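You operate a simulated robot arm through the tools that you are given. There is no shell and no other tool. Be economical: measure what you need, move in short steps, check, and stop when the job is done.

The job below is to be done with a simulated robot arm. You get a single attempt, and the scene is never put back.

JOB
Cap the vial in the filler, move it to the low blue rack and load the vial from pocket A1.
Fine: add nothing; leave the slide at LOAD and the other vial in the low white rack alone.

It is judged by the outcome, as a careful person would: the job done as asked, and still so three seconds after it is handed in. It fails if anything else is knocked over, pushed out of place, dropped, spilled or broken. A push-on lid holds only when it is set on centred and level and pressed home; a screw cap is set on level and turned clockwise until tight.

ROBOT AND FRAMES
A 7-joint arm with a two-finger parallel gripper, fixed in place. Base frame: the origin is at the foot of the arm, x ahead of it, y to its left, z up; the work surface is at about z = 0.755. Lengths are in m, angles in degrees, forces in N, time in s.
With the tool pointing down near the work surface it reaches from about 0.3 to 0.68 m from the base axis. Its first joint turns from -66.0 to 66.0 degrees. Payload 1.57 kg.
Tool frame: the origin (TCP) lies between the finger pads and is the grasp point; the fingertips stand 0.03 m ahead of it; z points along the fingers, y is the line along which they close. The gripper opens to 0.11 m. The fingers are 0.024 m wide and 0.012 m thick; the gripper's body (0.048 by 0.112 m) begins 0.078 m behind the TCP.
Orientation is that of the tool frame in the base frame, as a unit quaternion [w, x, y, z]. With the fingers straight down and closing along the base's y, the tool's x points along the base's -x, its y along +y and its z along -z.

CONTROLS
- The arm moves only by the tool drive_tool. Its argument "motion" is text: rows parted by semicolons, each of 6 numbers parted by spaces: the shift along the tool's x, y, z in m, then the turn, a rotation vector about the tool's x, y, z in degrees. In form: x y z ax ay az; .... A call has 1 to 12 rows; each row shifts and turns the commanded pose from where the row before left it, along the tool's axes as they then stand. "hand" is the gripper command, from -1 (shut) to 1 (fully open), values between in proportion, set as the call begins (left out, the last holds). Each row takes 0.2 s and may step no farther than 0.05 m and 8.6 degrees from the row before; otherwise, or with a gripper value out of range, the whole call is refused. A pose out of reach is approached as far as the arm can. The call stops where the force on the tool passes 60 N (or 10 N more than at its start, if that is more) or the arm is blocked; 0.2 s more then pass. Each finger travels about 0.108 m/s and halts on what it meets, pressing with about 41 N; the grip force reading is that of the motor and also rises with nothing between the fingers. The clock runs only during rows and for 0.2 s after the last one: add rows that do not move to give the fingers time. It gives the time, the measured TCP pose, the force on the tool (base axes), the opening and the grip force at its end, in the units of the frame above (readings bear some noise), with the torque about the TCP (base axes, N m) and any sound that the robot's microphone picked up.
- Cameras (640 x 400 px; columns grow to the right, rows downward): "scene" is fixed at [0.1557, -0.3851, 1.4011]; the picture's right is [0.85, -0.53, 0.00], its down [-0.31, -0.49, -0.81] and it looks along [0.43, 0.69, -0.58] (base axes); focal length 334 px, centre (320, 200). "wrist" rides on the gripper at [0.07, 0.016, -0.141] in the tool frame; the picture's right is [-0.23, 0.97, 0.00], its down [-0.86, -0.20, -0.48] and it looks along [-0.47, -0.11, 0.88] (tool axes); focal length 222 px, centre (320, 200). There is no depth. A picture from a camera that has moved, and an enlarged one, comes with that camera's place and axes in the base frame and with its lens.
- camera(camera): a new picture of that camera. No time passes.
- zoom(camera, box): a new picture of the part [left, top, right, bottom] of that camera's present view, enlarged. No time passes.
- close_job(): hands the job in; it is judged then, once.

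Go step by step. Nothing tells you positions but the pictures and the camera data: compare them with the known pose of the tool, close in by small moves and look again before you grip or let go. The budget is 120 turns and 76 pictures, counting those below and the enlarged ones. Unless the task says otherwise, let go and move clear before handing in, and close with one line.

The tools are called after "Call:" as name(argument=value, ...) on one line, values as JSON. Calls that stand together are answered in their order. drive_tool: Moves the arm, as the interface text tells. Its arguments: {"type":"object","properties":{"motion":{"type":"string"},"hand":{"type":"number"}},"required":["motion"]} The other tools are called the same way: camera (camera) takes a picture; zoom (camera, box) takes an enlarged picture of a part of a camera's view; close_job () hands the job in.

At the start:

```text
time: 0.0
position: [0.3366, 0.1942, 1.1851]
ee_rot: [0.0, -0.001, 1.0, 0.0]
force: [0.3, 0.1, 0.4]
moment: [0.0, -0.02, 0.01]
grip_width: 0.11
grasp_force: 0.0
```

scene: 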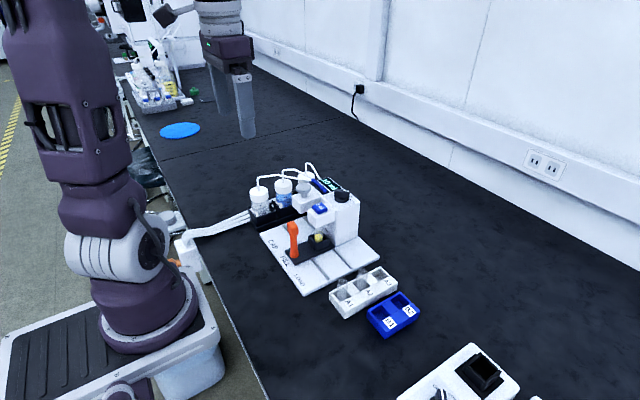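
wrist: 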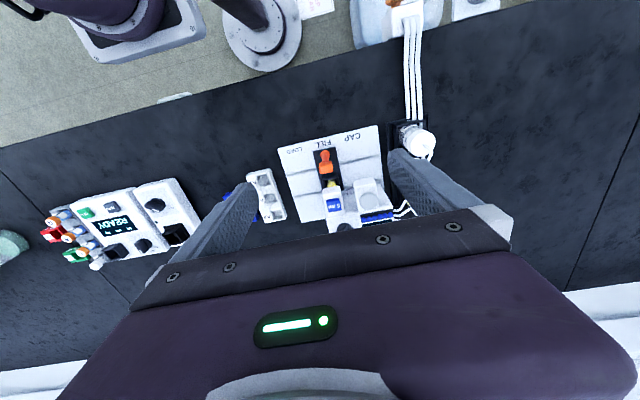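

I see a filler with a slide (LOAD/FILL/CAP), a white rack and a blue rack. I'll zoom in for detail before moving.

Call:
zoom(camera="scene", box=[230, 150, 430, 345])

Call:
zoom(camera="wrist", box=[220, 110, 440, 240])

```text
2.05 times, centred on (330, 248) of scene
camera zoom: at [0.1557, -0.3851, 1.4011], right [0.85, -0.53, 0.0], down [-0.31, -0.49, -0.81], along [0.43, 0.69, -0.58], focal length 685 px, centre (300, 103)
```

zoom: 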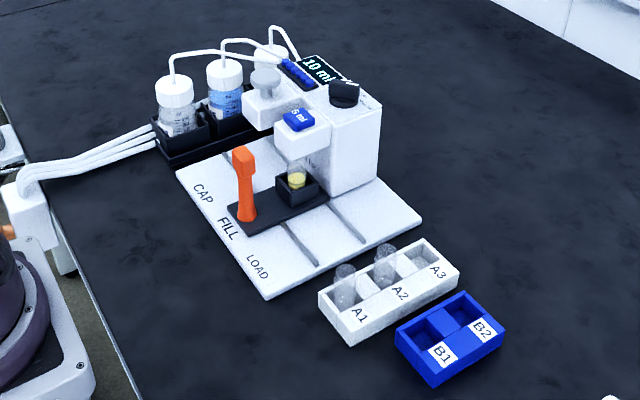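

```text
2.91 times, centred on (330, 175) of wrist
camera zoom: at [0.2677, 0.2107, 1.3279], right [0.23, 0.97, 0.0], down [0.86, -0.2, 0.48], along [0.47, -0.11, -0.88], focal length 646 px, centre (291, 273)
```

zoom: 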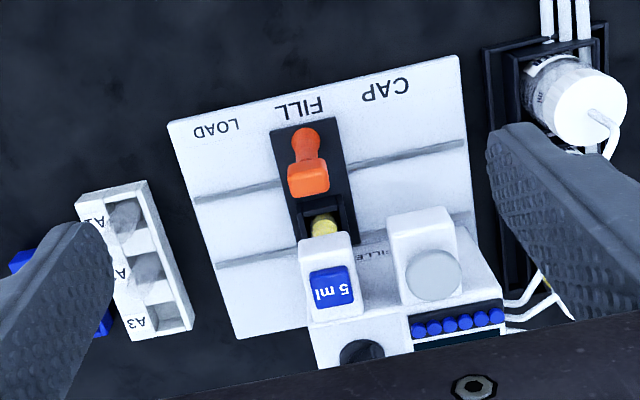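

The slide is at FILL with the vial under the nozzle. The CAP station has a grey plunger on its arm, so I'll look closer at both.

Call:
zoom(camera="scene", box=[280, 165, 360, 245])

Call:
zoom(camera="scene", box=[325, 255, 425, 345])

Call:
zoom(camera="scene", box=[390, 310, 550, 400])

```text
5.00 times, centred on (320, 205) of scene
camera zoom: at [0.1557, -0.3851, 1.4011], right [0.85, -0.53, 0.0], down [-0.31, -0.49, -0.81], along [0.43, 0.69, -0.58], focal length 1670 px, centre (320, 175)
```

zoom: 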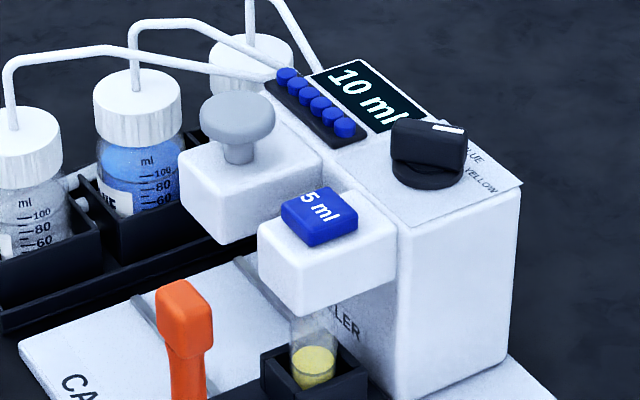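

```text
4.44 times, centred on (375, 300) of scene
camera zoom: at [0.1557, -0.3851, 1.4011], right [0.85, -0.53, 0.0], down [-0.31, -0.49, -0.81], along [0.43, 0.69, -0.58], focal length 1484 px, centre (76, -244)
```

zoom: 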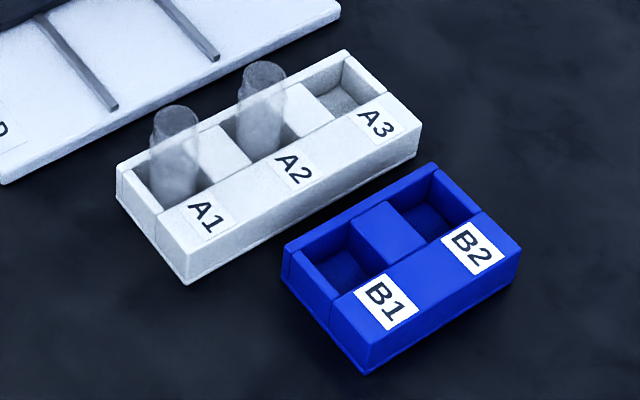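

```text
4.00 times, centred on (470, 355) of scene
camera zoom: at [0.1557, -0.3851, 1.4011], right [0.85, -0.53, 0.0], down [-0.31, -0.49, -0.81], along [0.43, 0.69, -0.58], focal length 1336 px, centre (-280, -420)
```

zoom: 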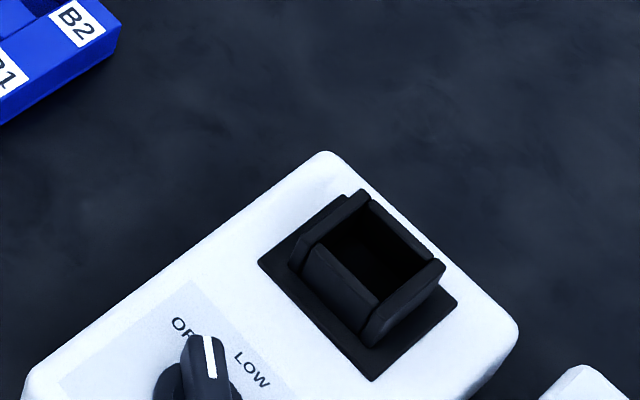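

Handle head is at about (0.431, 0.187, 0.86), with CAP toward +y and LOAD toward -y. I'll move above the handle and check.

Call:
drive_tool(motion="-0.03 -0.002 0.04 0 0 0; -0.03 -0.002 0.04 0 0 0; -0.034 -0.003 0.04 0 0 0; 0 0 0.04 0 0 0; 0 0 0.03 0 0 0; 0 0 0 0 0 0", hand=0.0)

Call:
camera(camera="wrist")

Call:
zoom(camera="scene", box=[230, 110, 400, 260])

```text
refused: row 3 steps farther than a row can; nothing moved
```

```text
68 pictures are left
camera wrist: at [0.2677, 0.2107, 1.3279], right [0.23, 0.97, 0.0], down [0.86, -0.2, 0.48], along [0.47, -0.11, -0.88], focal length 222 px, centre (320, 200)
```

wrist: 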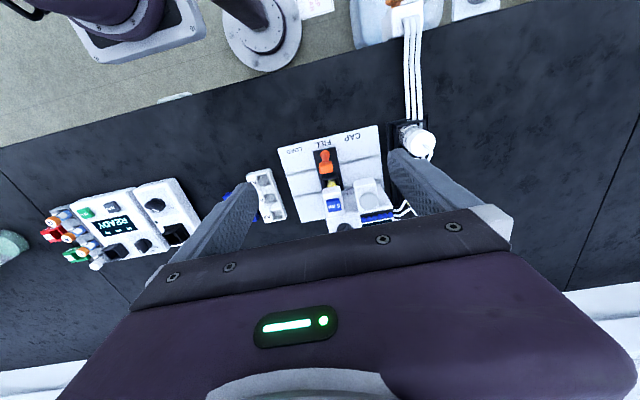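

```text
2.67 times, centred on (315, 185) of scene
camera zoom: at [0.1557, -0.3851, 1.4011], right [0.85, -0.53, 0.0], down [-0.31, -0.49, -0.81], along [0.43, 0.69, -0.58], focal length 891 px, centre (333, 240)
```

zoom: 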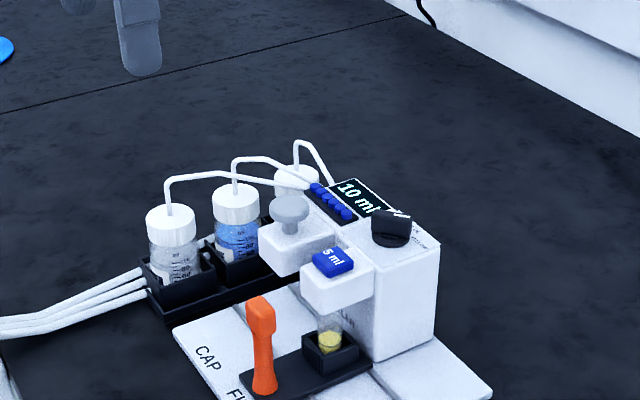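

Row 3 exceeded the step limit. The wrist view confirms the handle at about (0.432, 0.185), so I'll repeat with smaller rows.

Call:
drive_tool(motion="-0.03 -0.002 0.035 0 0 0; -0.03 -0.003 0.035 0 0 0; -0.034 -0.003 0.035 0 0 0; 0 0 0.045 0 0 0; 0 0 0.035 0 0 0; 0 0 0 0 0 0; 0 0 0 0 0 0", hand=0.0)

Call:
camera(camera="wrist")

Call:
zoom(camera="scene", box=[230, 110, 400, 260])

```text
time: 1.6
position: [0.4315, 0.1864, 1.0003]
ee_rot: [0.0, 0.0, 1.0, 0.001]
force: [-0.6, -0.3, -0.6]
moment: [0.0, -0.02, -0.03]
grip_width: 0.0553
grasp_force: 0.1
```

```text
66 pictures are left
camera wrist: at [0.3623, 0.2024, 1.1424], right [0.23, 0.97, 0.0], down [0.86, -0.2, 0.48], along [0.47, -0.11, -0.88], focal length 222 px, centre (320, 200)
```

wrist: 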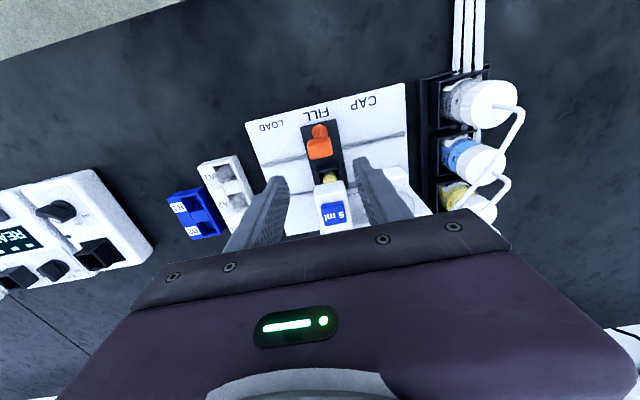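

```text
2.67 times, centred on (315, 185) of scene
camera zoom: at [0.1557, -0.3851, 1.4011], right [0.85, -0.53, 0.0], down [-0.31, -0.49, -0.81], along [0.43, 0.69, -0.58], focal length 891 px, centre (333, 240)
```

zoom: 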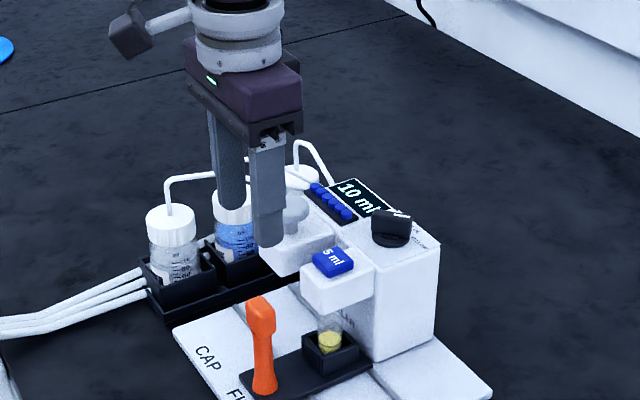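

Aligned over the handle. Descending around its head.

Call:
drive_tool(motion="0 -0.001 0.04 0 0 0; 0 0 0.04 0 0 0; 0 0 0.035 0 0 0; 0 0 0.03 0 0 0; 0 0 0 0 0 0", hand=0.0)

Call:
zoom(camera="scene", box=[230, 110, 400, 260])

Call:
camera(camera="wrist")

```text
time: 2.8
position: [0.4304, 0.1858, 0.8542]
ee_rot: [-0.001, 0.001, 1.0, 0.0]
force: [-0.2, 0.2, -0.5]
moment: [-0.01, -0.02, 0.01]
grip_width: 0.055
grasp_force: 0.0
```

```text
2.67 times, centred on (315, 185) of scene
camera zoom: at [0.1557, -0.3851, 1.4011], right [0.85, -0.53, 0.0], down [-0.31, -0.49, -0.81], along [0.43, 0.69, -0.58], focal length 891 px, centre (333, 240)
```

zoom: 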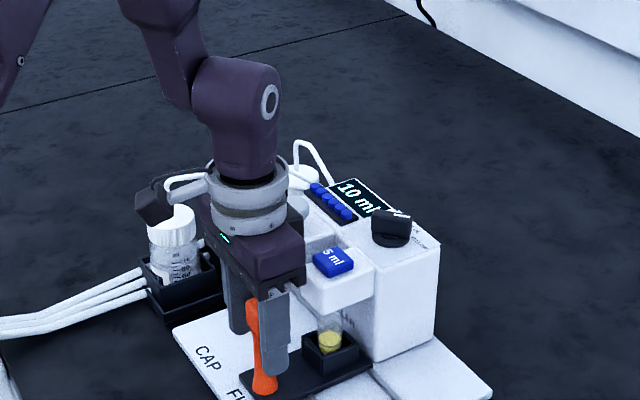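

```text
63 pictures are left
camera wrist: at [0.3617, 0.2021, 0.9972], right [0.23, 0.97, 0.0], down [0.86, -0.2, 0.48], along [0.47, -0.11, -0.88], focal length 222 px, centre (320, 200)
```

wrist: 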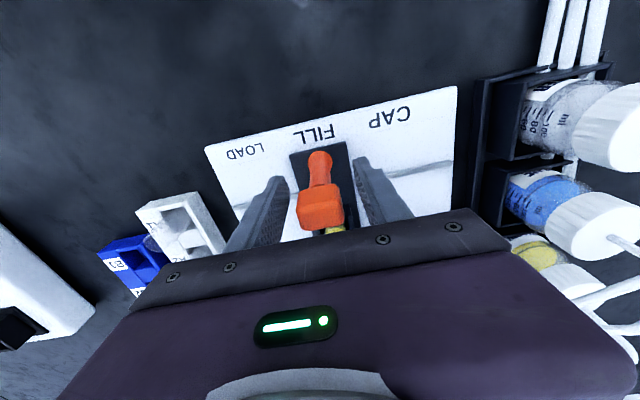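

Handle is between the fingers. Closing on it.

Call:
drive_tool(motion="-0.004 0 0 0 0 0; 0 0 0 0 0 0; 0 0 0 0 0 0", hand=-1)

```text
time: 3.6
position: [0.4315, 0.186, 0.8548]
ee_rot: [-0.002, -0.001, 1.0, -0.001]
force: [-21.5, -1.0, -1.2]
moment: [0.4, -0.43, -0.08]
grip_width: 0.0299
grasp_force: 39.7
```

Gripped (3 cm head) with a little x preload. I'll relieve that and slide toward CAP (+y).

Call:
drive_tool(motion="0.003 0.01 0 0 0 0; 0 0.015 0 0 0 0; 0 0.015 0 0 0 0; 0 0.015 0 0 0 0; 0 0.01 0 0 0 0; 0 0 0 0 0 0")

Call:
zoom(camera="scene", box=[230, 110, 400, 260])

```text
time: 5.0
position: [0.432, 0.2504, 0.8546]
ee_rot: [0.001, 0.0, 1.0, 0.001]
force: [12.6, -0.3, -16.9]
moment: [-0.24, -0.22, 0.01]
grip_width: 0.0299
grasp_force: 39.5
```

```text
2.67 times, centred on (315, 185) of scene
camera zoom: at [0.1563, -0.3849, 1.4011], right [0.85, -0.53, 0.0], down [-0.31, -0.49, -0.81], along [0.43, 0.69, -0.58], focal length 891 px, centre (333, 240)
```

zoom: 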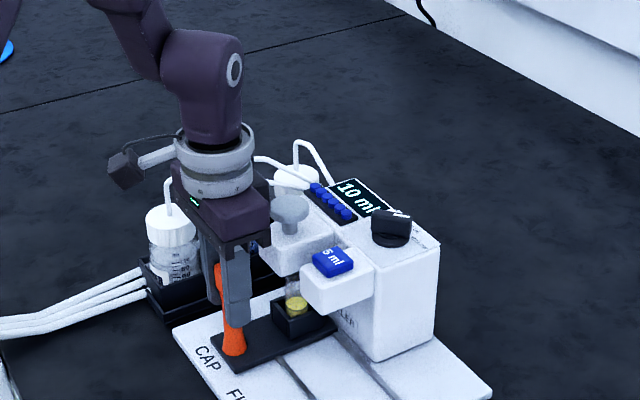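

The slide moves freely with no collision. Continuing in small steps to CAP.

Call:
drive_tool(motion="-0.002 0.004 0 0 0 0; 0 0.004 0 0 0 0; 0 0.004 0 0 0 0; 0 0 0 0 0 0")

Call:
camera(camera="wrist")

Call:
zoom(camera="scene", box=[260, 150, 340, 250])

```text
time: 6.0
position: [0.4319, 0.2606, 0.8553]
ee_rot: [-0.002, 0.0, 1.0, -0.002]
force: [-6.2, -18.4, 10.8]
moment: [0.21, 0.03, 0.26]
grip_width: 0.0299
grasp_force: 39.1
```

```text
61 pictures are left
camera wrist: at [0.3642, 0.2772, 0.9978], right [0.23, 0.97, 0.0], down [0.86, -0.2, 0.48], along [0.46, -0.11, -0.88], focal length 222 px, centre (320, 200)
```

wrist: 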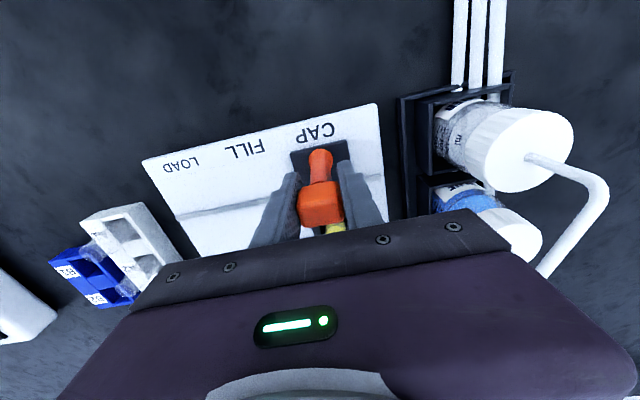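

```text
4.00 times, centred on (300, 200) of scene
camera zoom: at [0.1554, -0.3857, 1.401], right [0.85, -0.53, 0.0], down [-0.31, -0.49, -0.81], along [0.43, 0.69, -0.58], focal length 1336 px, centre (400, 200)
```

zoom: 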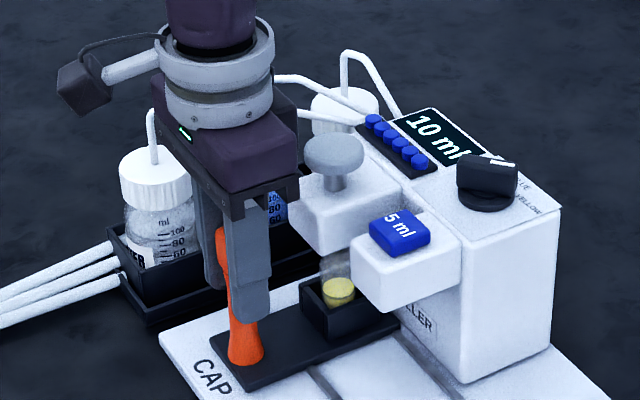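

There's -18 N in y, which suggests the end stop at about 0.261. One more small push to confirm.

Call:
drive_tool(motion="0 0.003 0 0 0 0; 0 0 0 0 0 0")

```text
time: 6.6
position: [0.432, 0.2603, 0.8546]
ee_rot: [-0.003, 0.002, 1.0, -0.003]
force: [-7.4, -50.8, 17.5]
moment: [1.0, -0.81, -0.01]
grip_width: 0.0299
grasp_force: 39.5
```

End stop confirmed. I'll relax, release, and rise straight up.

Call:
drive_tool(motion="0 -0.004 0 0 0 0; 0 0 0 0 0 0")

Call:
drive_tool(motion="0 0 0 0 0 0; 0 0 0 0 0 0; 0 0 -0.04 0 0 0; 0 0 -0.04 0 0 0; 0 0 -0.04 0 0 0; 0 0 -0.04 0 0 0; 0 0 0 0 0 0", hand=0.0)

Call:
camera(camera="wrist")

Call:
zoom(camera="scene", box=[260, 150, 340, 250])

```text
time: 7.2
position: [0.4341, 0.2609, 0.8549]
ee_rot: [-0.001, 0.0, 1.0, 0.0]
force: [1.5, -30.9, -3.8]
moment: [0.23, 0.6, -0.13]
grip_width: 0.0298
grasp_force: 39.1
```

```text
time: 8.8
position: [0.4329, 0.261, 1.0163]
ee_rot: [0.0, 0.0, 1.0, 0.0]
force: [-0.3, 0.2, -0.1]
moment: [0.0, -0.02, 0.01]
grip_width: 0.055
grasp_force: 0.0
```

```text
59 pictures are left
camera wrist: at [0.3651, 0.2781, 1.1591], right [0.23, 0.97, 0.0], down [0.86, -0.2, 0.48], along [0.47, -0.11, -0.88], focal length 222 px, centre (320, 200)
```

wrist: 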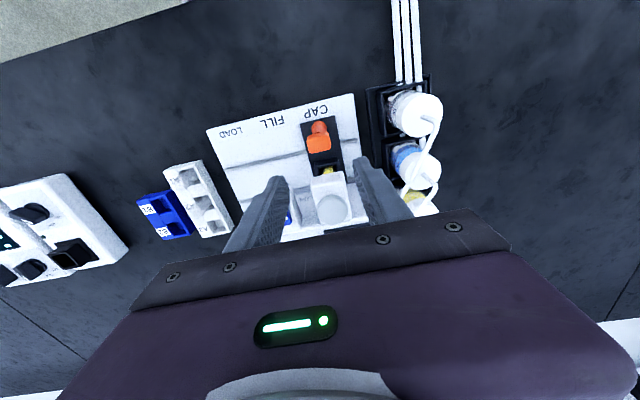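

```text
4.00 times, centred on (300, 200) of scene
camera zoom: at [0.1557, -0.3851, 1.4011], right [0.85, -0.53, 0.0], down [-0.31, -0.49, -0.81], along [0.43, 0.69, -0.58], focal length 1336 px, centre (400, 200)
```

zoom: 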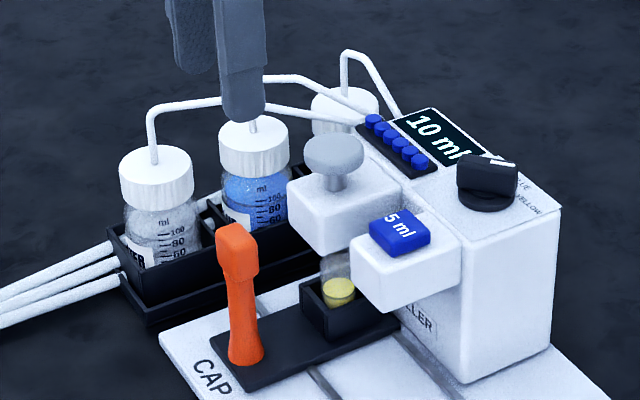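

The slide stayed at CAP. The plunger sits at about (0.508, 0.261) with its top at z≈0.92. I'll close the fingers and move above it.

Call:
drive_tool(motion="-0.035 0 0 0 0 0; -0.04 0 0 0 0 0; 0 0 0 0 0 0; 0 0 0.04 0 0 0; 0 0 0.007 0 0 0; 0 0 0 0 0 0", hand=-1)

Call:
camera(camera="wrist")

Call:
zoom(camera="scene", box=[260, 130, 360, 230])

```text
time: 10.2
position: [0.5087, 0.2625, 0.9683]
ee_rot: [0.0, 0.001, 1.0, 0.001]
force: [-0.1, 0.3, 0.9]
moment: [0.0, -0.02, 0.01]
grip_width: 0.0
grasp_force: 21.5
```

```text
57 pictures are left
camera wrist: at [0.4398, 0.2779, 1.1105], right [0.23, 0.97, 0.0], down [0.86, -0.2, 0.48], along [0.47, -0.11, -0.88], focal length 222 px, centre (320, 200)
```

wrist: 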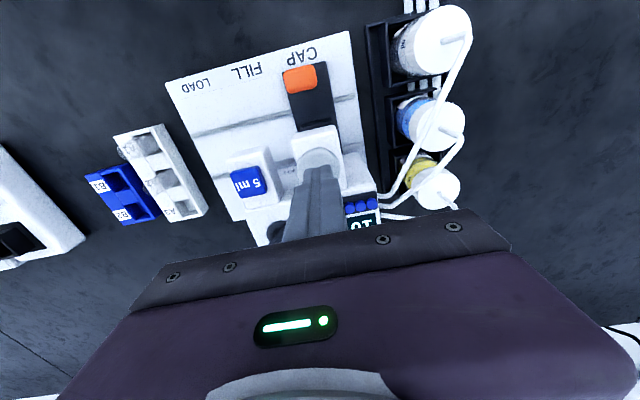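

```text
4.00 times, centred on (310, 180) of scene
camera zoom: at [0.1557, -0.3851, 1.4011], right [0.85, -0.53, 0.0], down [-0.31, -0.49, -0.81], along [0.43, 0.69, -0.58], focal length 1336 px, centre (360, 280)
```

zoom: 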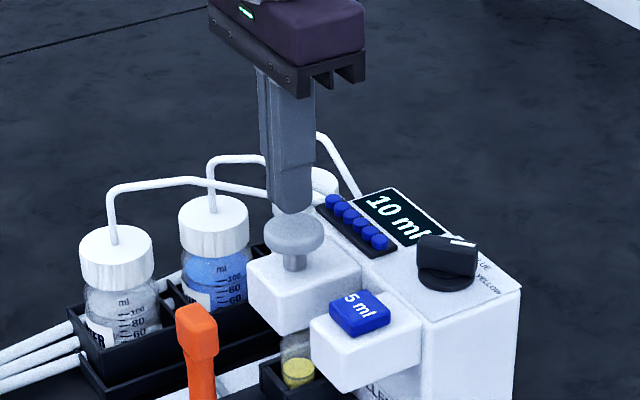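

Fingertips are centred above the plunger. Pressing down gently.

Call:
drive_tool(motion="0 0 0.006 0 0 0; 0 0 0.006 0 0 0; 0 0 0.005 0 0 0; 0 0 0.004 0 0 0; 0 0 0.004 0 0 0; 0 0 0.004 0 0 0; 0 0 0.004 0 0 0")

Call:
zoom(camera="scene", box=[260, 130, 360, 230])

```text
time: 11.8
position: [0.5087, 0.2615, 0.9374]
ee_rot: [0.002, 0.0, 1.0, 0.001]
force: [-9.8, -6.0, 45.9]
moment: [-0.25, 0.22, -0.13]
grip_width: 0.0
grasp_force: 21.3
```

```text
4.00 times, centred on (310, 180) of scene
camera zoom: at [0.1547, -0.3856, 1.4011], right [0.85, -0.53, 0.0], down [-0.31, -0.49, -0.81], along [0.43, 0.69, -0.58], focal length 1336 px, centre (360, 280)
```

zoom: 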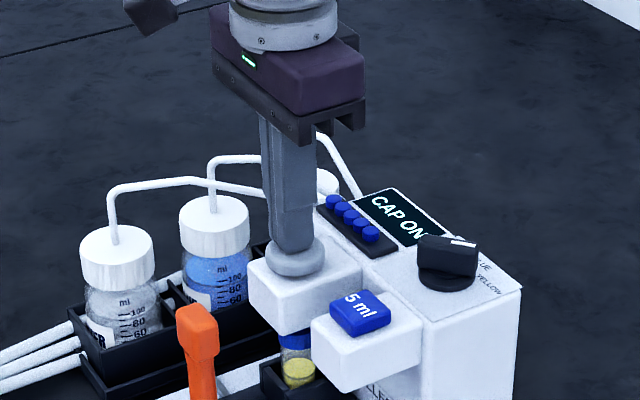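

Display reads "CAP ON" and a blue cap is on the vial. Rising, returning to the handle.

Call:
drive_tool(motion="0 0 -0.03 0 0 0; 0 0 -0.04 0 0 0; 0 0 -0.03 0 0 0; 0 0 0 0 0 0")

Call:
zoom(camera="scene", box=[260, 130, 360, 230])

Call:
drive_tool(motion="0.04 0 0 0 0 0; 0.035 0 0 0 0 0; 0 0 0 0 0 0", hand=0.0)

Call:
camera(camera="wrist")

```text
time: 12.8
position: [0.5094, 0.2606, 1.0359]
ee_rot: [0.001, 0.0, 1.0, -0.001]
force: [0.1, 0.2, -0.6]
moment: [-0.01, 0.04, -0.01]
grip_width: 0.0
grasp_force: 21.4
```

```text
4.00 times, centred on (310, 180) of scene
camera zoom: at [0.1557, -0.3851, 1.4011], right [0.85, -0.53, 0.0], down [-0.31, -0.49, -0.81], along [0.43, 0.69, -0.58], focal length 1336 px, centre (360, 280)
```

zoom: 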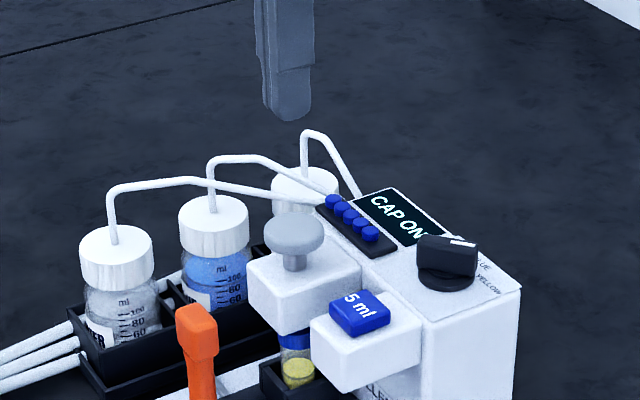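

```text
time: 13.6
position: [0.4339, 0.2619, 1.0353]
ee_rot: [0.001, 0.0, 1.0, -0.001]
force: [-0.2, 0.2, 0.0]
moment: [0.04, -0.01, 0.02]
grip_width: 0.055
grasp_force: 0.0
```

```text
53 pictures are left
camera wrist: at [0.3649, 0.2777, 1.177], right [0.23, 0.97, 0.0], down [0.86, -0.2, 0.48], along [0.47, -0.11, -0.88], focal length 222 px, centre (320, 200)
```

wrist: 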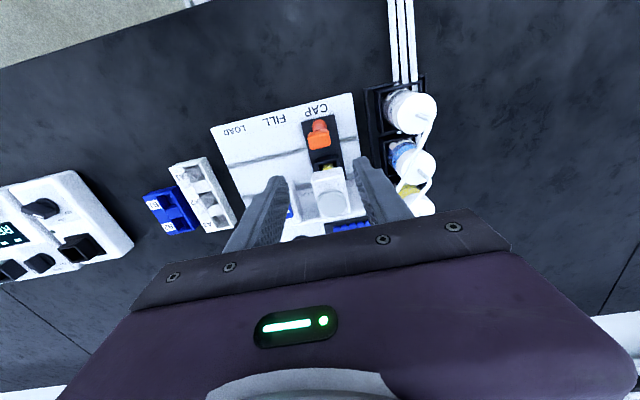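

Capped and the plunger is back up. Descending on the handle again at the same pose and gripping.

Call:
drive_tool(motion="0 -0.001 0.045 0 0 0; 0 0 0.045 0 0 0; 0 0 0.045 0 0 0; 0 0 0.045 0 0 0; 0 0 0 0 0 0", hand=0.0)

Call:
drive_tool(motion="0 0 0 0 0 0; 0 0 0 0 0 0; 0 0 0 0 0 0", hand=-1)

Call:
drive_tool(motion="0 -0.012 0 0 0 0; 0 -0.02 0 0 0 0; 0 -0.02 0 0 0 0; 0 -0.02 0 0 0 0; 0 -0.02 0 0 0 0; 0 -0.02 0 0 0 0; 0 -0.02 0 0 0 0; 0 0 0 0 0 0")

Call:
zoom(camera="scene", box=[260, 150, 380, 270])

```text
time: 14.8
position: [0.4341, 0.2602, 0.8548]
ee_rot: [-0.001, -0.001, 1.0, 0.0]
force: [0.9, -0.4, -0.5]
moment: [0.05, -0.03, -0.05]
grip_width: 0.055
grasp_force: 0.1
```

```text
time: 15.6
position: [0.4333, 0.26, 0.8562]
ee_rot: [-0.001, 0.0, 1.0, -0.001]
force: [-0.4, -9.0, -5.3]
moment: [0.11, -0.65, 0.04]
grip_width: 0.0301
grasp_force: 38.6
```

```text
time: 17.4
position: [0.4328, 0.1279, 0.8555]
ee_rot: [0.0, 0.001, 1.0, 0.0]
force: [-0.8, -0.8, 24.4]
moment: [0.02, -0.07, -0.04]
grip_width: 0.0297
grasp_force: 39.8
```

```text
3.33 times, centred on (320, 210) of scene
camera zoom: at [0.1554, -0.3852, 1.4012], right [0.85, -0.53, 0.0], down [-0.31, -0.49, -0.81], along [0.43, 0.69, -0.58], focal length 1113 px, centre (320, 167)
```

zoom: 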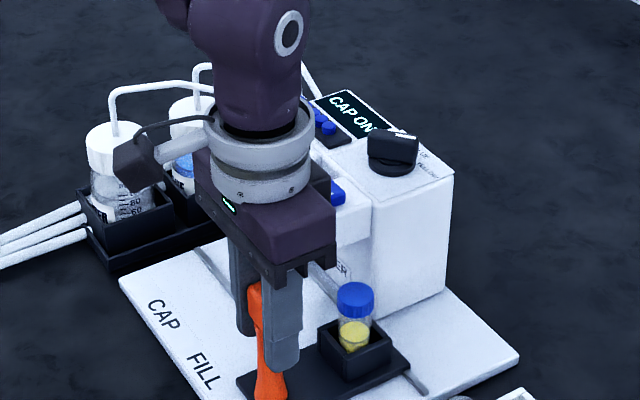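

The capped vial is clear of the filler arm. Continuing to the LOAD stop.

Call:
drive_tool(motion="0 -0.006 0 0 0 0; 0 -0.005 0 0 0 0; 0 -0.004 0 0 0 0; 0 -0.003 0 0 0 0; 0 0 0 0 0 0")

Call:
camera(camera="wrist")

```text
time: 18.6
position: [0.4348, 0.1104, 0.8561]
ee_rot: [0.002, 0.0, 1.0, -0.001]
force: [7.1, -1.3, 7.4]
moment: [-0.03, -1.14, 0.06]
grip_width: 0.0298
grasp_force: 38.8
```

```text
51 pictures are left
camera wrist: at [0.3646, 0.1268, 0.9979], right [0.23, 0.97, 0.0], down [0.85, -0.2, 0.48], along [0.47, -0.11, -0.88], focal length 222 px, centre (320, 200)
```

wrist: 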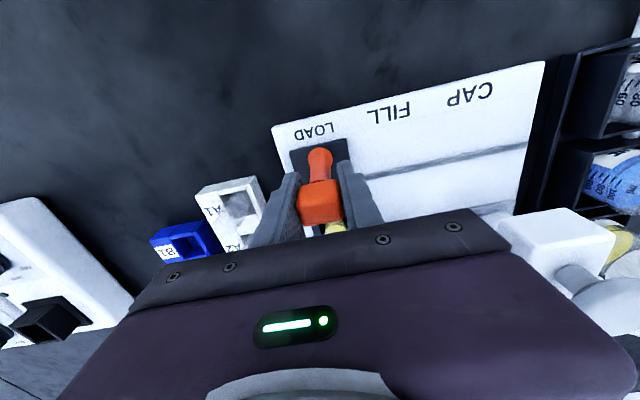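

Close to the expected end (~0.110). Nudging to feel the stop.

Call:
drive_tool(motion="0 -0.002 0 0 0 0; 0 -0.002 0 0 0 0; 0 0 0 0 0 0")

```text
time: 19.4
position: [0.4341, 0.1098, 0.855]
ee_rot: [0.001, -0.002, 1.0, 0.002]
force: [7.9, 39.4, 4.2]
moment: [-0.59, 0.9, -0.52]
grip_width: 0.0299
grasp_force: 39.3
```

LOAD stop reached at y≈0.110. Releasing and rising to look at the vial and racks.

Call:
drive_tool(motion="0 0.003 0 0 0 0; 0 0 0 0 0 0")

Call:
drive_tool(motion="0 0 0 0 0 0; 0 0 0 0 0 0; 0 0 -0.045 0 0 0; 0 0 -0.045 0 0 0; 0 0 -0.045 0 0 0; 0 0 -0.045 0 0 0; 0 0 0 0 0 0", hand=0.0)

Call:
camera(camera="wrist")

Call:
zoom(camera="scene", box=[270, 190, 370, 270])

Call:
zoom(camera="wrist", box=[240, 100, 340, 240])

```text
time: 20.0
position: [0.4329, 0.1095, 0.8541]
ee_rot: [0.0, 0.0, 1.0, -0.001]
force: [4.5, 23.5, 11.6]
moment: [-0.13, -0.86, 0.19]
grip_width: 0.0296
grasp_force: 39.2
```

```text
time: 21.6
position: [0.4337, 0.1105, 1.0363]
ee_rot: [0.0, -0.001, 1.0, -0.001]
force: [0.5, -0.1, 0.5]
moment: [-0.02, 0.03, 0.01]
grip_width: 0.0549
grasp_force: 0.1
```

```text
50 pictures are left
camera wrist: at [0.3648, 0.126, 1.178], right [0.23, 0.97, 0.0], down [0.86, -0.2, 0.48], along [0.47, -0.11, -0.88], focal length 222 px, centre (320, 200)
```

wrist: 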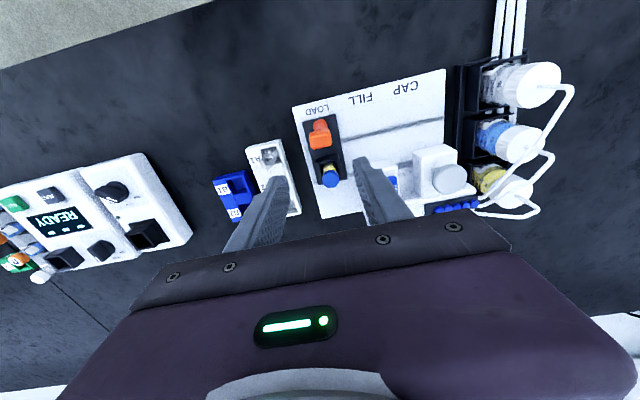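

```text
5.00 times, centred on (320, 230) of scene
camera zoom: at [0.1557, -0.3851, 1.4011], right [0.85, -0.53, 0.0], down [-0.31, -0.49, -0.81], along [0.43, 0.69, -0.58], focal length 1670 px, centre (320, 50)
```

zoom: 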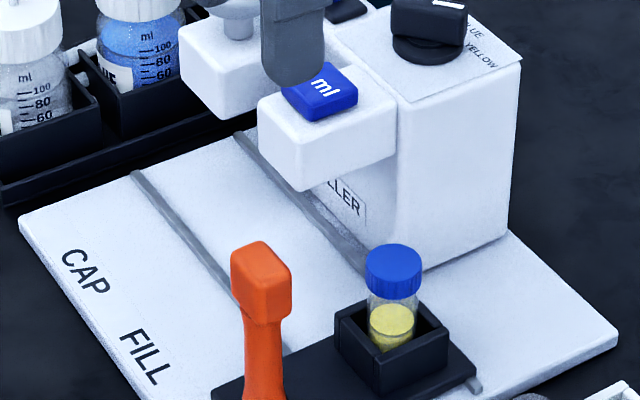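

```text
2.86 times, centred on (290, 170) of wrist
camera zoom: at [0.3648, 0.126, 1.178], right [0.23, 0.97, 0.0], down [0.86, -0.2, 0.48], along [0.47, -0.11, -0.88], focal length 635 px, centre (406, 286)
```

zoom: 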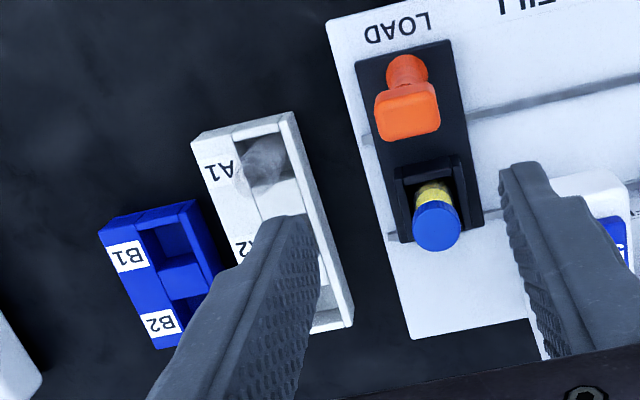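

The slide is at LOAD and the capped vial's cap top is at about (0.5065, 0.1105, 0.843), roughly 28 mm across. I'll move above it with a 46 mm opening.

Call:
drive_tool(motion="-0.04 0 0 0 0 0; -0.033 0 0 0 0 0; 0 0 0.045 0 0 0; 0 0 0.045 0 0 0; 0 0 0.03 0 0 0; 0 0 0 0 0 0", hand=-0.16)

Call:
camera(camera="wrist")

Call:
zoom(camera="scene", box=[270, 170, 390, 290])

```text
time: 23.0
position: [0.5073, 0.1087, 0.9155]
ee_rot: [0.0, 0.0, 1.0, -0.001]
force: [-0.2, -0.4, -0.1]
moment: [-0.01, 0.0, -0.02]
grip_width: 0.0461
grasp_force: 0.0
```

```text
47 pictures are left
camera wrist: at [0.4372, 0.1255, 1.0584], right [0.23, 0.97, 0.0], down [0.86, -0.2, 0.48], along [0.47, -0.11, -0.88], focal length 222 px, centre (320, 200)
```

wrist: 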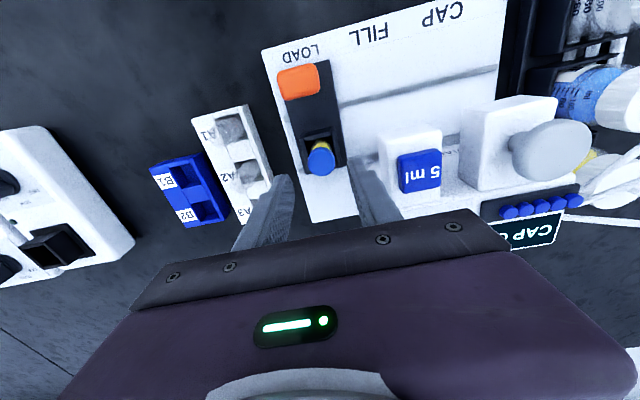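

```text
3.33 times, centred on (330, 230) of scene
camera zoom: at [0.1557, -0.3851, 1.4011], right [0.85, -0.53, 0.0], down [-0.31, -0.49, -0.81], along [0.43, 0.69, -0.58], focal length 1113 px, centre (287, 100)
```

zoom: 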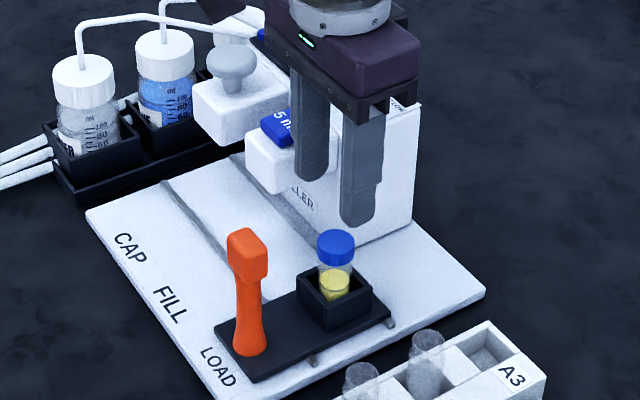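

Alignment is good within a couple of mm. Descending partway and checking.

Call:
drive_tool(motion="0.002 0.002 0.03 0 0 0; 0 0 0.035 0 0 0; 0 0 0 0 0 0")

Call:
zoom(camera="wrist", box=[230, 80, 430, 230])

Call:
zoom(camera="scene", box=[300, 170, 380, 270])

```text
time: 23.8
position: [0.5044, 0.1121, 0.851]
ee_rot: [0.0, -0.001, 1.0, 0.001]
force: [-0.3, 0.7, -0.3]
moment: [-0.01, -0.05, -0.02]
grip_width: 0.0464
grasp_force: 0.0
```

```text
2.67 times, centred on (330, 155) of wrist
camera zoom: at [0.4357, 0.1283, 0.9932], right [0.23, 0.97, 0.0], down [0.86, -0.2, 0.48], along [0.47, -0.11, -0.88], focal length 592 px, centre (293, 320)
```

zoom: 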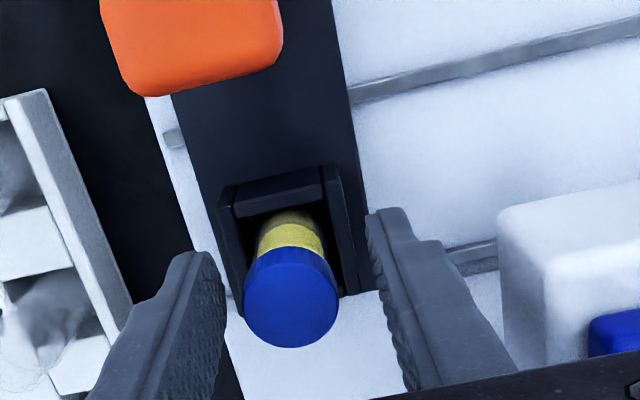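

```text
4.00 times, centred on (340, 220) of scene
camera zoom: at [0.1557, -0.3851, 1.4011], right [0.85, -0.53, 0.0], down [-0.31, -0.49, -0.81], along [0.43, 0.69, -0.58], focal length 1336 px, centre (240, 120)
```

zoom: 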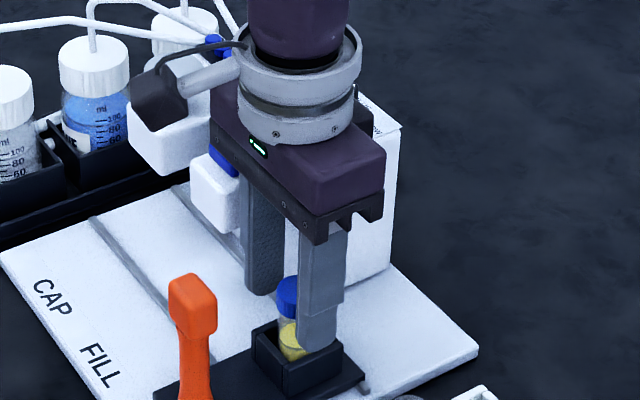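

Shifting slightly to centre (x≈0.508, y≈0.110), descending to the cap mid-height, and closing.

Call:
drive_tool(motion="-0.004 -0.002 0 0 0 0; 0 0 0.01 0 0 0; 0 0 0.008 0 0 0; 0 0 0 0 0 0")

Call:
zoom(camera="wrist", box=[230, 100, 430, 250])

```text
time: 24.8
position: [0.5084, 0.111, 0.8327]
ee_rot: [0.0, 0.0, 1.0, 0.0]
force: [-0.3, -0.4, -0.4]
moment: [0.02, -0.02, 0.02]
grip_width: 0.0461
grasp_force: 0.1
```

```text
2.67 times, centred on (330, 175) of wrist
camera zoom: at [0.4397, 0.1264, 0.9748], right [0.23, 0.97, 0.0], down [0.86, -0.2, 0.48], along [0.47, -0.11, -0.88], focal length 592 px, centre (293, 267)
```

zoom: 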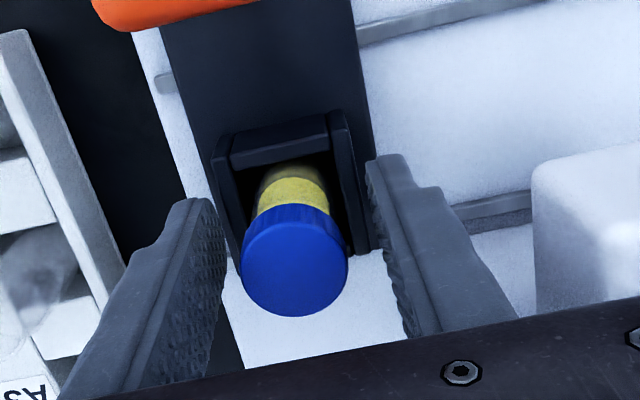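

Cap is centred between the fingers. Closing.

Call:
drive_tool(motion="-0.001 -0.001 0 0 0 0; 0 0 0 0 0 0; 0 0 0 0 0 0", hand=-1)

Call:
zoom(camera="wrist", box=[230, 100, 430, 250])

```text
time: 25.6
position: [0.5099, 0.1091, 0.832]
ee_rot: [0.0, 0.0, 1.0, 0.0]
force: [0.4, 0.2, -0.2]
moment: [0.02, 0.03, 0.02]
grip_width: 0.0234
grasp_force: 35.8
```

```text
2.67 times, centred on (330, 175) of wrist
camera zoom: at [0.4407, 0.1251, 0.9747], right [0.23, 0.97, 0.0], down [0.86, -0.2, 0.48], along [0.47, -0.11, -0.88], focal length 592 px, centre (293, 267)
```

zoom: 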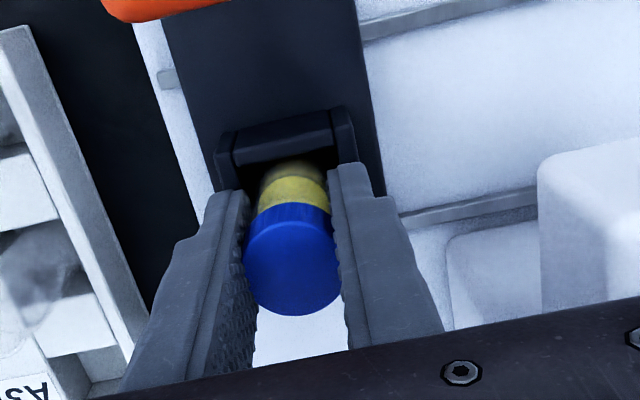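

Gripped at 23.4 mm. Lifting straight up.

Call:
drive_tool(motion="0 0 -0.01 0 0 0; 0 0 -0.02 0 0 0; 0 0 -0.04 0 0 0; 0 0 -0.04 0 0 0; 0 0 0 0 0 0")

Call:
zoom(camera="scene", box=[300, 150, 440, 340])

Call:
camera(camera="wrist")

```text
time: 26.8
position: [0.5092, 0.1085, 0.9415]
ee_rot: [0.001, 0.0, 1.0, 0.0]
force: [0.0, 0.5, -0.5]
moment: [0.01, 0.02, 0.0]
grip_width: 0.0236
grasp_force: 36.0
```

```text
2.11 times, centred on (370, 245) of scene
camera zoom: at [0.1557, -0.3851, 1.4011], right [0.85, -0.53, 0.0], down [-0.31, -0.49, -0.81], along [0.43, 0.69, -0.58], focal length 703 px, centre (215, 105)
```

zoom: 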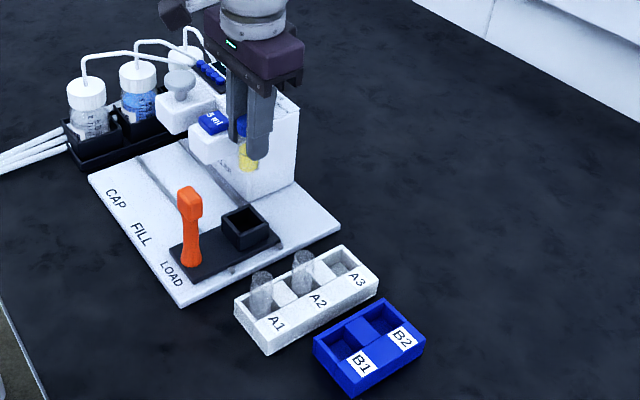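

```text
40 pictures are left
camera wrist: at [0.4408, 0.1248, 1.0847], right [0.23, 0.97, 0.0], down [0.86, -0.2, 0.48], along [0.47, -0.11, -0.88], focal length 222 px, centre (320, 200)
```

wrist: 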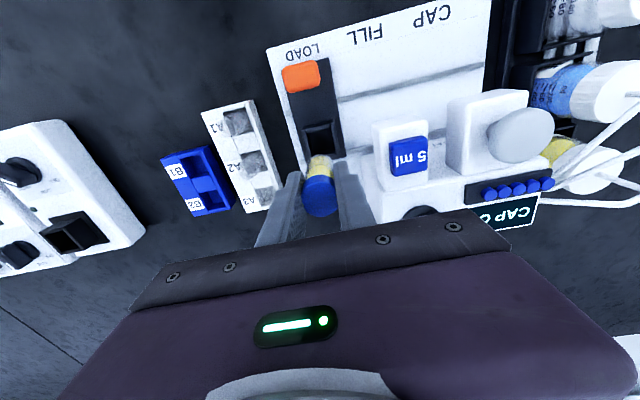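

Vial lifted cleanly. Moving toward the blue rack at height.

Call:
drive_tool(motion="0 -0.045 0 0 0 0; 0 -0.045 0 0 0 0; 0 -0.045 0 0 0 0; 0 -0.045 0 0 0 0; 0 0 0 0 0 0; 0 0 0 0 0 0")

Call:
zoom(camera="scene", box=[320, 200, 460, 360])

Call:
zoom(camera="wrist", box=[220, 60, 440, 240])

```text
time: 28.2
position: [0.5098, -0.0719, 0.9418]
ee_rot: [0.001, 0.0, 1.0, 0.0]
force: [-0.6, -1.2, -0.5]
moment: [-0.05, 0.03, -0.01]
grip_width: 0.0236
grasp_force: 35.8
```

```text
2.50 times, centred on (390, 280) of scene
camera zoom: at [0.1557, -0.3851, 1.4011], right [0.85, -0.53, 0.0], down [-0.31, -0.49, -0.81], along [0.43, 0.69, -0.58], focal length 835 px, centre (145, 0)
```

zoom: 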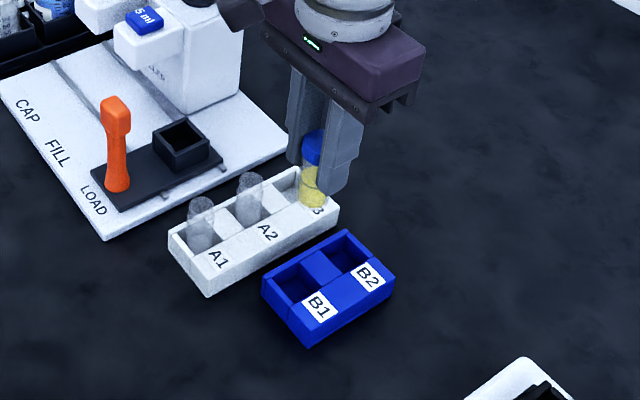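

```text
2.22 times, centred on (330, 150) of wrist
camera zoom: at [0.4412, -0.0557, 1.0848], right [0.23, 0.97, 0.0], down [0.86, -0.2, 0.48], along [0.47, -0.11, -0.88], focal length 494 px, centre (298, 311)
```

zoom: 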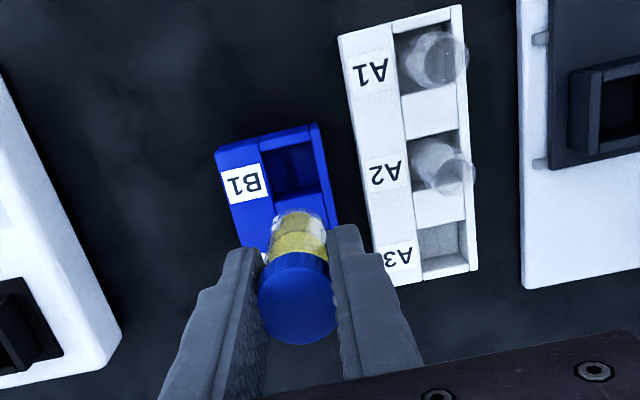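

Vial is held upright. From the wrist view, B1's centre is about (0.509, -0.0755) and the rack is square to the axes. I'll move back from the pocket slightly to view it unobstructed at lower height.

Call:
drive_tool(motion="0.001 -0.003 0.03 0 0 0; 0 0 0.03 0 0 0; 0 0 0.01 0 0 0; 0 0 0 0 0 0")

Call:
zoom(camera="wrist", box=[240, 90, 420, 240])

Call:
zoom(camera="scene", box=[340, 240, 440, 350])

```text
time: 29.2
position: [0.5094, -0.0733, 0.8729]
ee_rot: [0.001, 0.0, 1.0, 0.0]
force: [0.0, -0.6, -0.2]
moment: [0.03, 0.03, 0.0]
grip_width: 0.0238
grasp_force: 35.6
```

```text
2.67 times, centred on (330, 165) of wrist
camera zoom: at [0.4401, -0.0579, 1.0143], right [0.23, 0.97, 0.0], down [0.86, -0.2, 0.48], along [0.47, -0.11, -0.88], focal length 592 px, centre (293, 293)
```

zoom: 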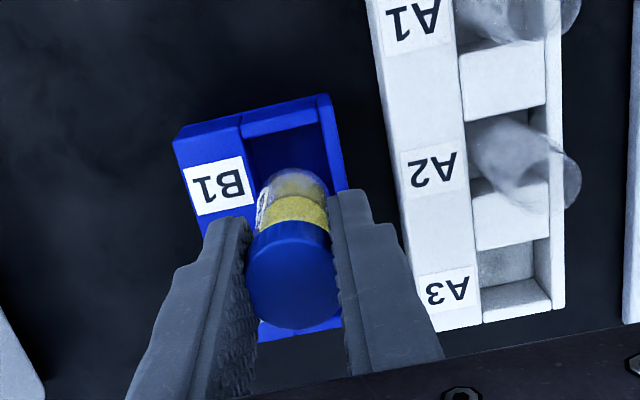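

```text
3.64 times, centred on (390, 295) of scene
camera zoom: at [0.1557, -0.3851, 1.4011], right [0.85, -0.53, 0.0], down [-0.31, -0.49, -0.81], along [0.43, 0.69, -0.58], focal length 1214 px, centre (66, -146)
```

zoom: 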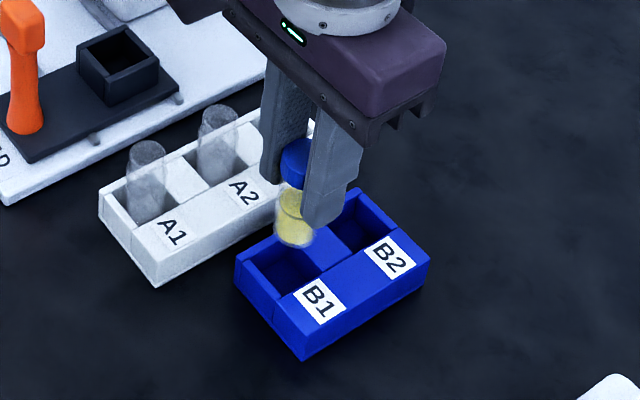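

Pocket B1 is about 30 mm square. I'll lower so the vial's bottom sits just above the rim, then judge alignment directly.

Call:
drive_tool(motion="0 -0.002 0.015 0 0 0; 0 0 0.012 0 0 0; 0 0 0 0 0 0")

Call:
zoom(camera="wrist", box=[250, 110, 390, 230])

Call:
zoom(camera="scene", box=[355, 260, 435, 340])

```text
time: 30.0
position: [0.5101, -0.0765, 0.8454]
ee_rot: [-0.001, 0.0, 1.0, 0.001]
force: [0.2, 0.4, -0.7]
moment: [-0.02, -0.02, -0.01]
grip_width: 0.0237
grasp_force: 35.5
```

```text
3.33 times, centred on (320, 170) of wrist
camera zoom: at [0.4399, -0.06, 0.988], right [0.23, 0.97, 0.0], down [0.86, -0.2, 0.48], along [0.47, -0.11, -0.88], focal length 740 px, centre (320, 300)
```

zoom: 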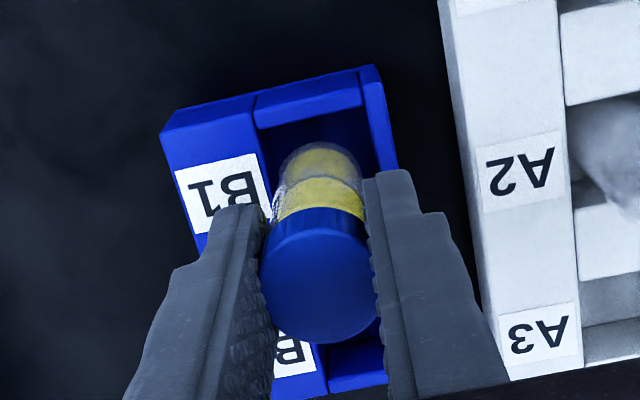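

```text
5.00 times, centred on (395, 300) of scene
camera zoom: at [0.1557, -0.3851, 1.4011], right [0.85, -0.53, 0.0], down [-0.31, -0.49, -0.81], along [0.43, 0.69, -0.58], focal length 1670 px, centre (-55, -300)
```

zoom: 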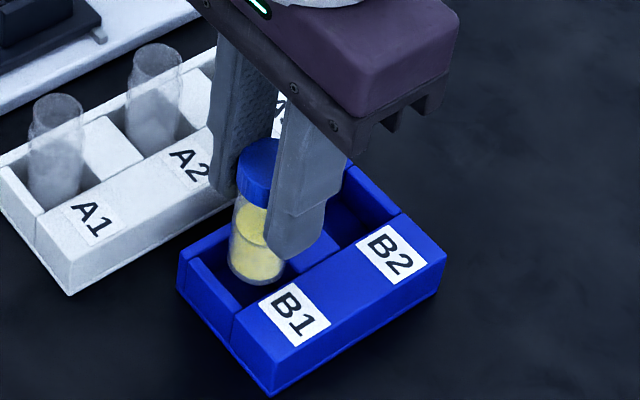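

The vial is about 80 mm long, so its bottom is now near rim height. It looks about 5 mm too far in +x and 1–2 mm in -y. Correcting and looking again.

Call:
drive_tool(motion="0.0045 0.0015 -0.003 0 0 0; 0 0 0 0 0 0")

Call:
zoom(camera="wrist", box=[270, 120, 370, 210])

Call:
zoom(camera="scene", box=[380, 285, 430, 335])

```text
time: 30.6
position: [0.5049, -0.0759, 0.8479]
ee_rot: [0.0, -0.001, 1.0, 0.0]
force: [0.4, -0.4, 0.5]
moment: [0.0, 0.01, 0.0]
grip_width: 0.024
grasp_force: 35.7
```

```text
4.44 times, centred on (320, 165) of wrist
camera zoom: at [0.4353, -0.0587, 0.9911], right [0.23, 0.97, 0.0], down [0.86, -0.2, 0.48], along [0.47, -0.11, -0.88], focal length 987 px, centre (320, 356)
```

zoom: 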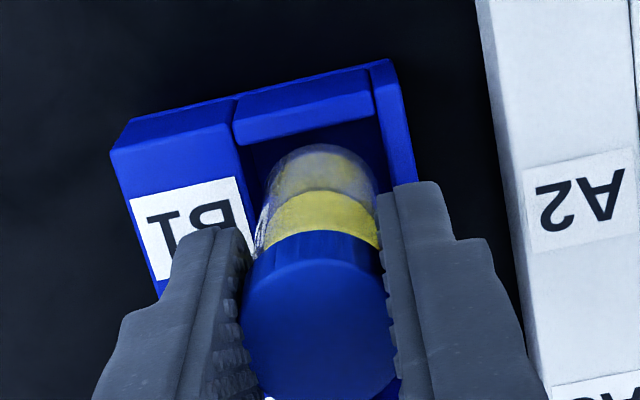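

```text
8.00 times, centred on (405, 310) of scene
camera zoom: at [0.1557, -0.3851, 1.4011], right [0.85, -0.53, 0.0], down [-0.31, -0.49, -0.81], along [0.43, 0.69, -0.58], focal length 2672 px, centre (-360, -680)
```

zoom: 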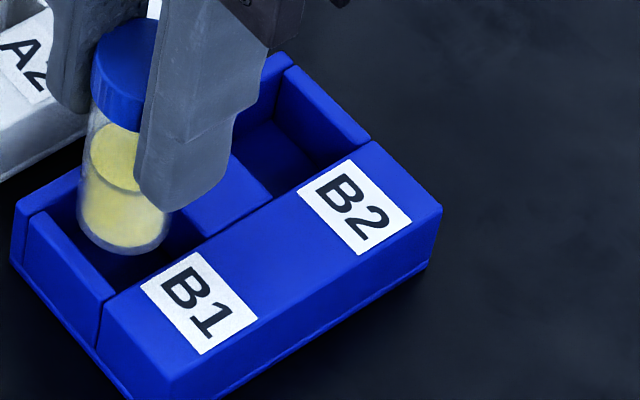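

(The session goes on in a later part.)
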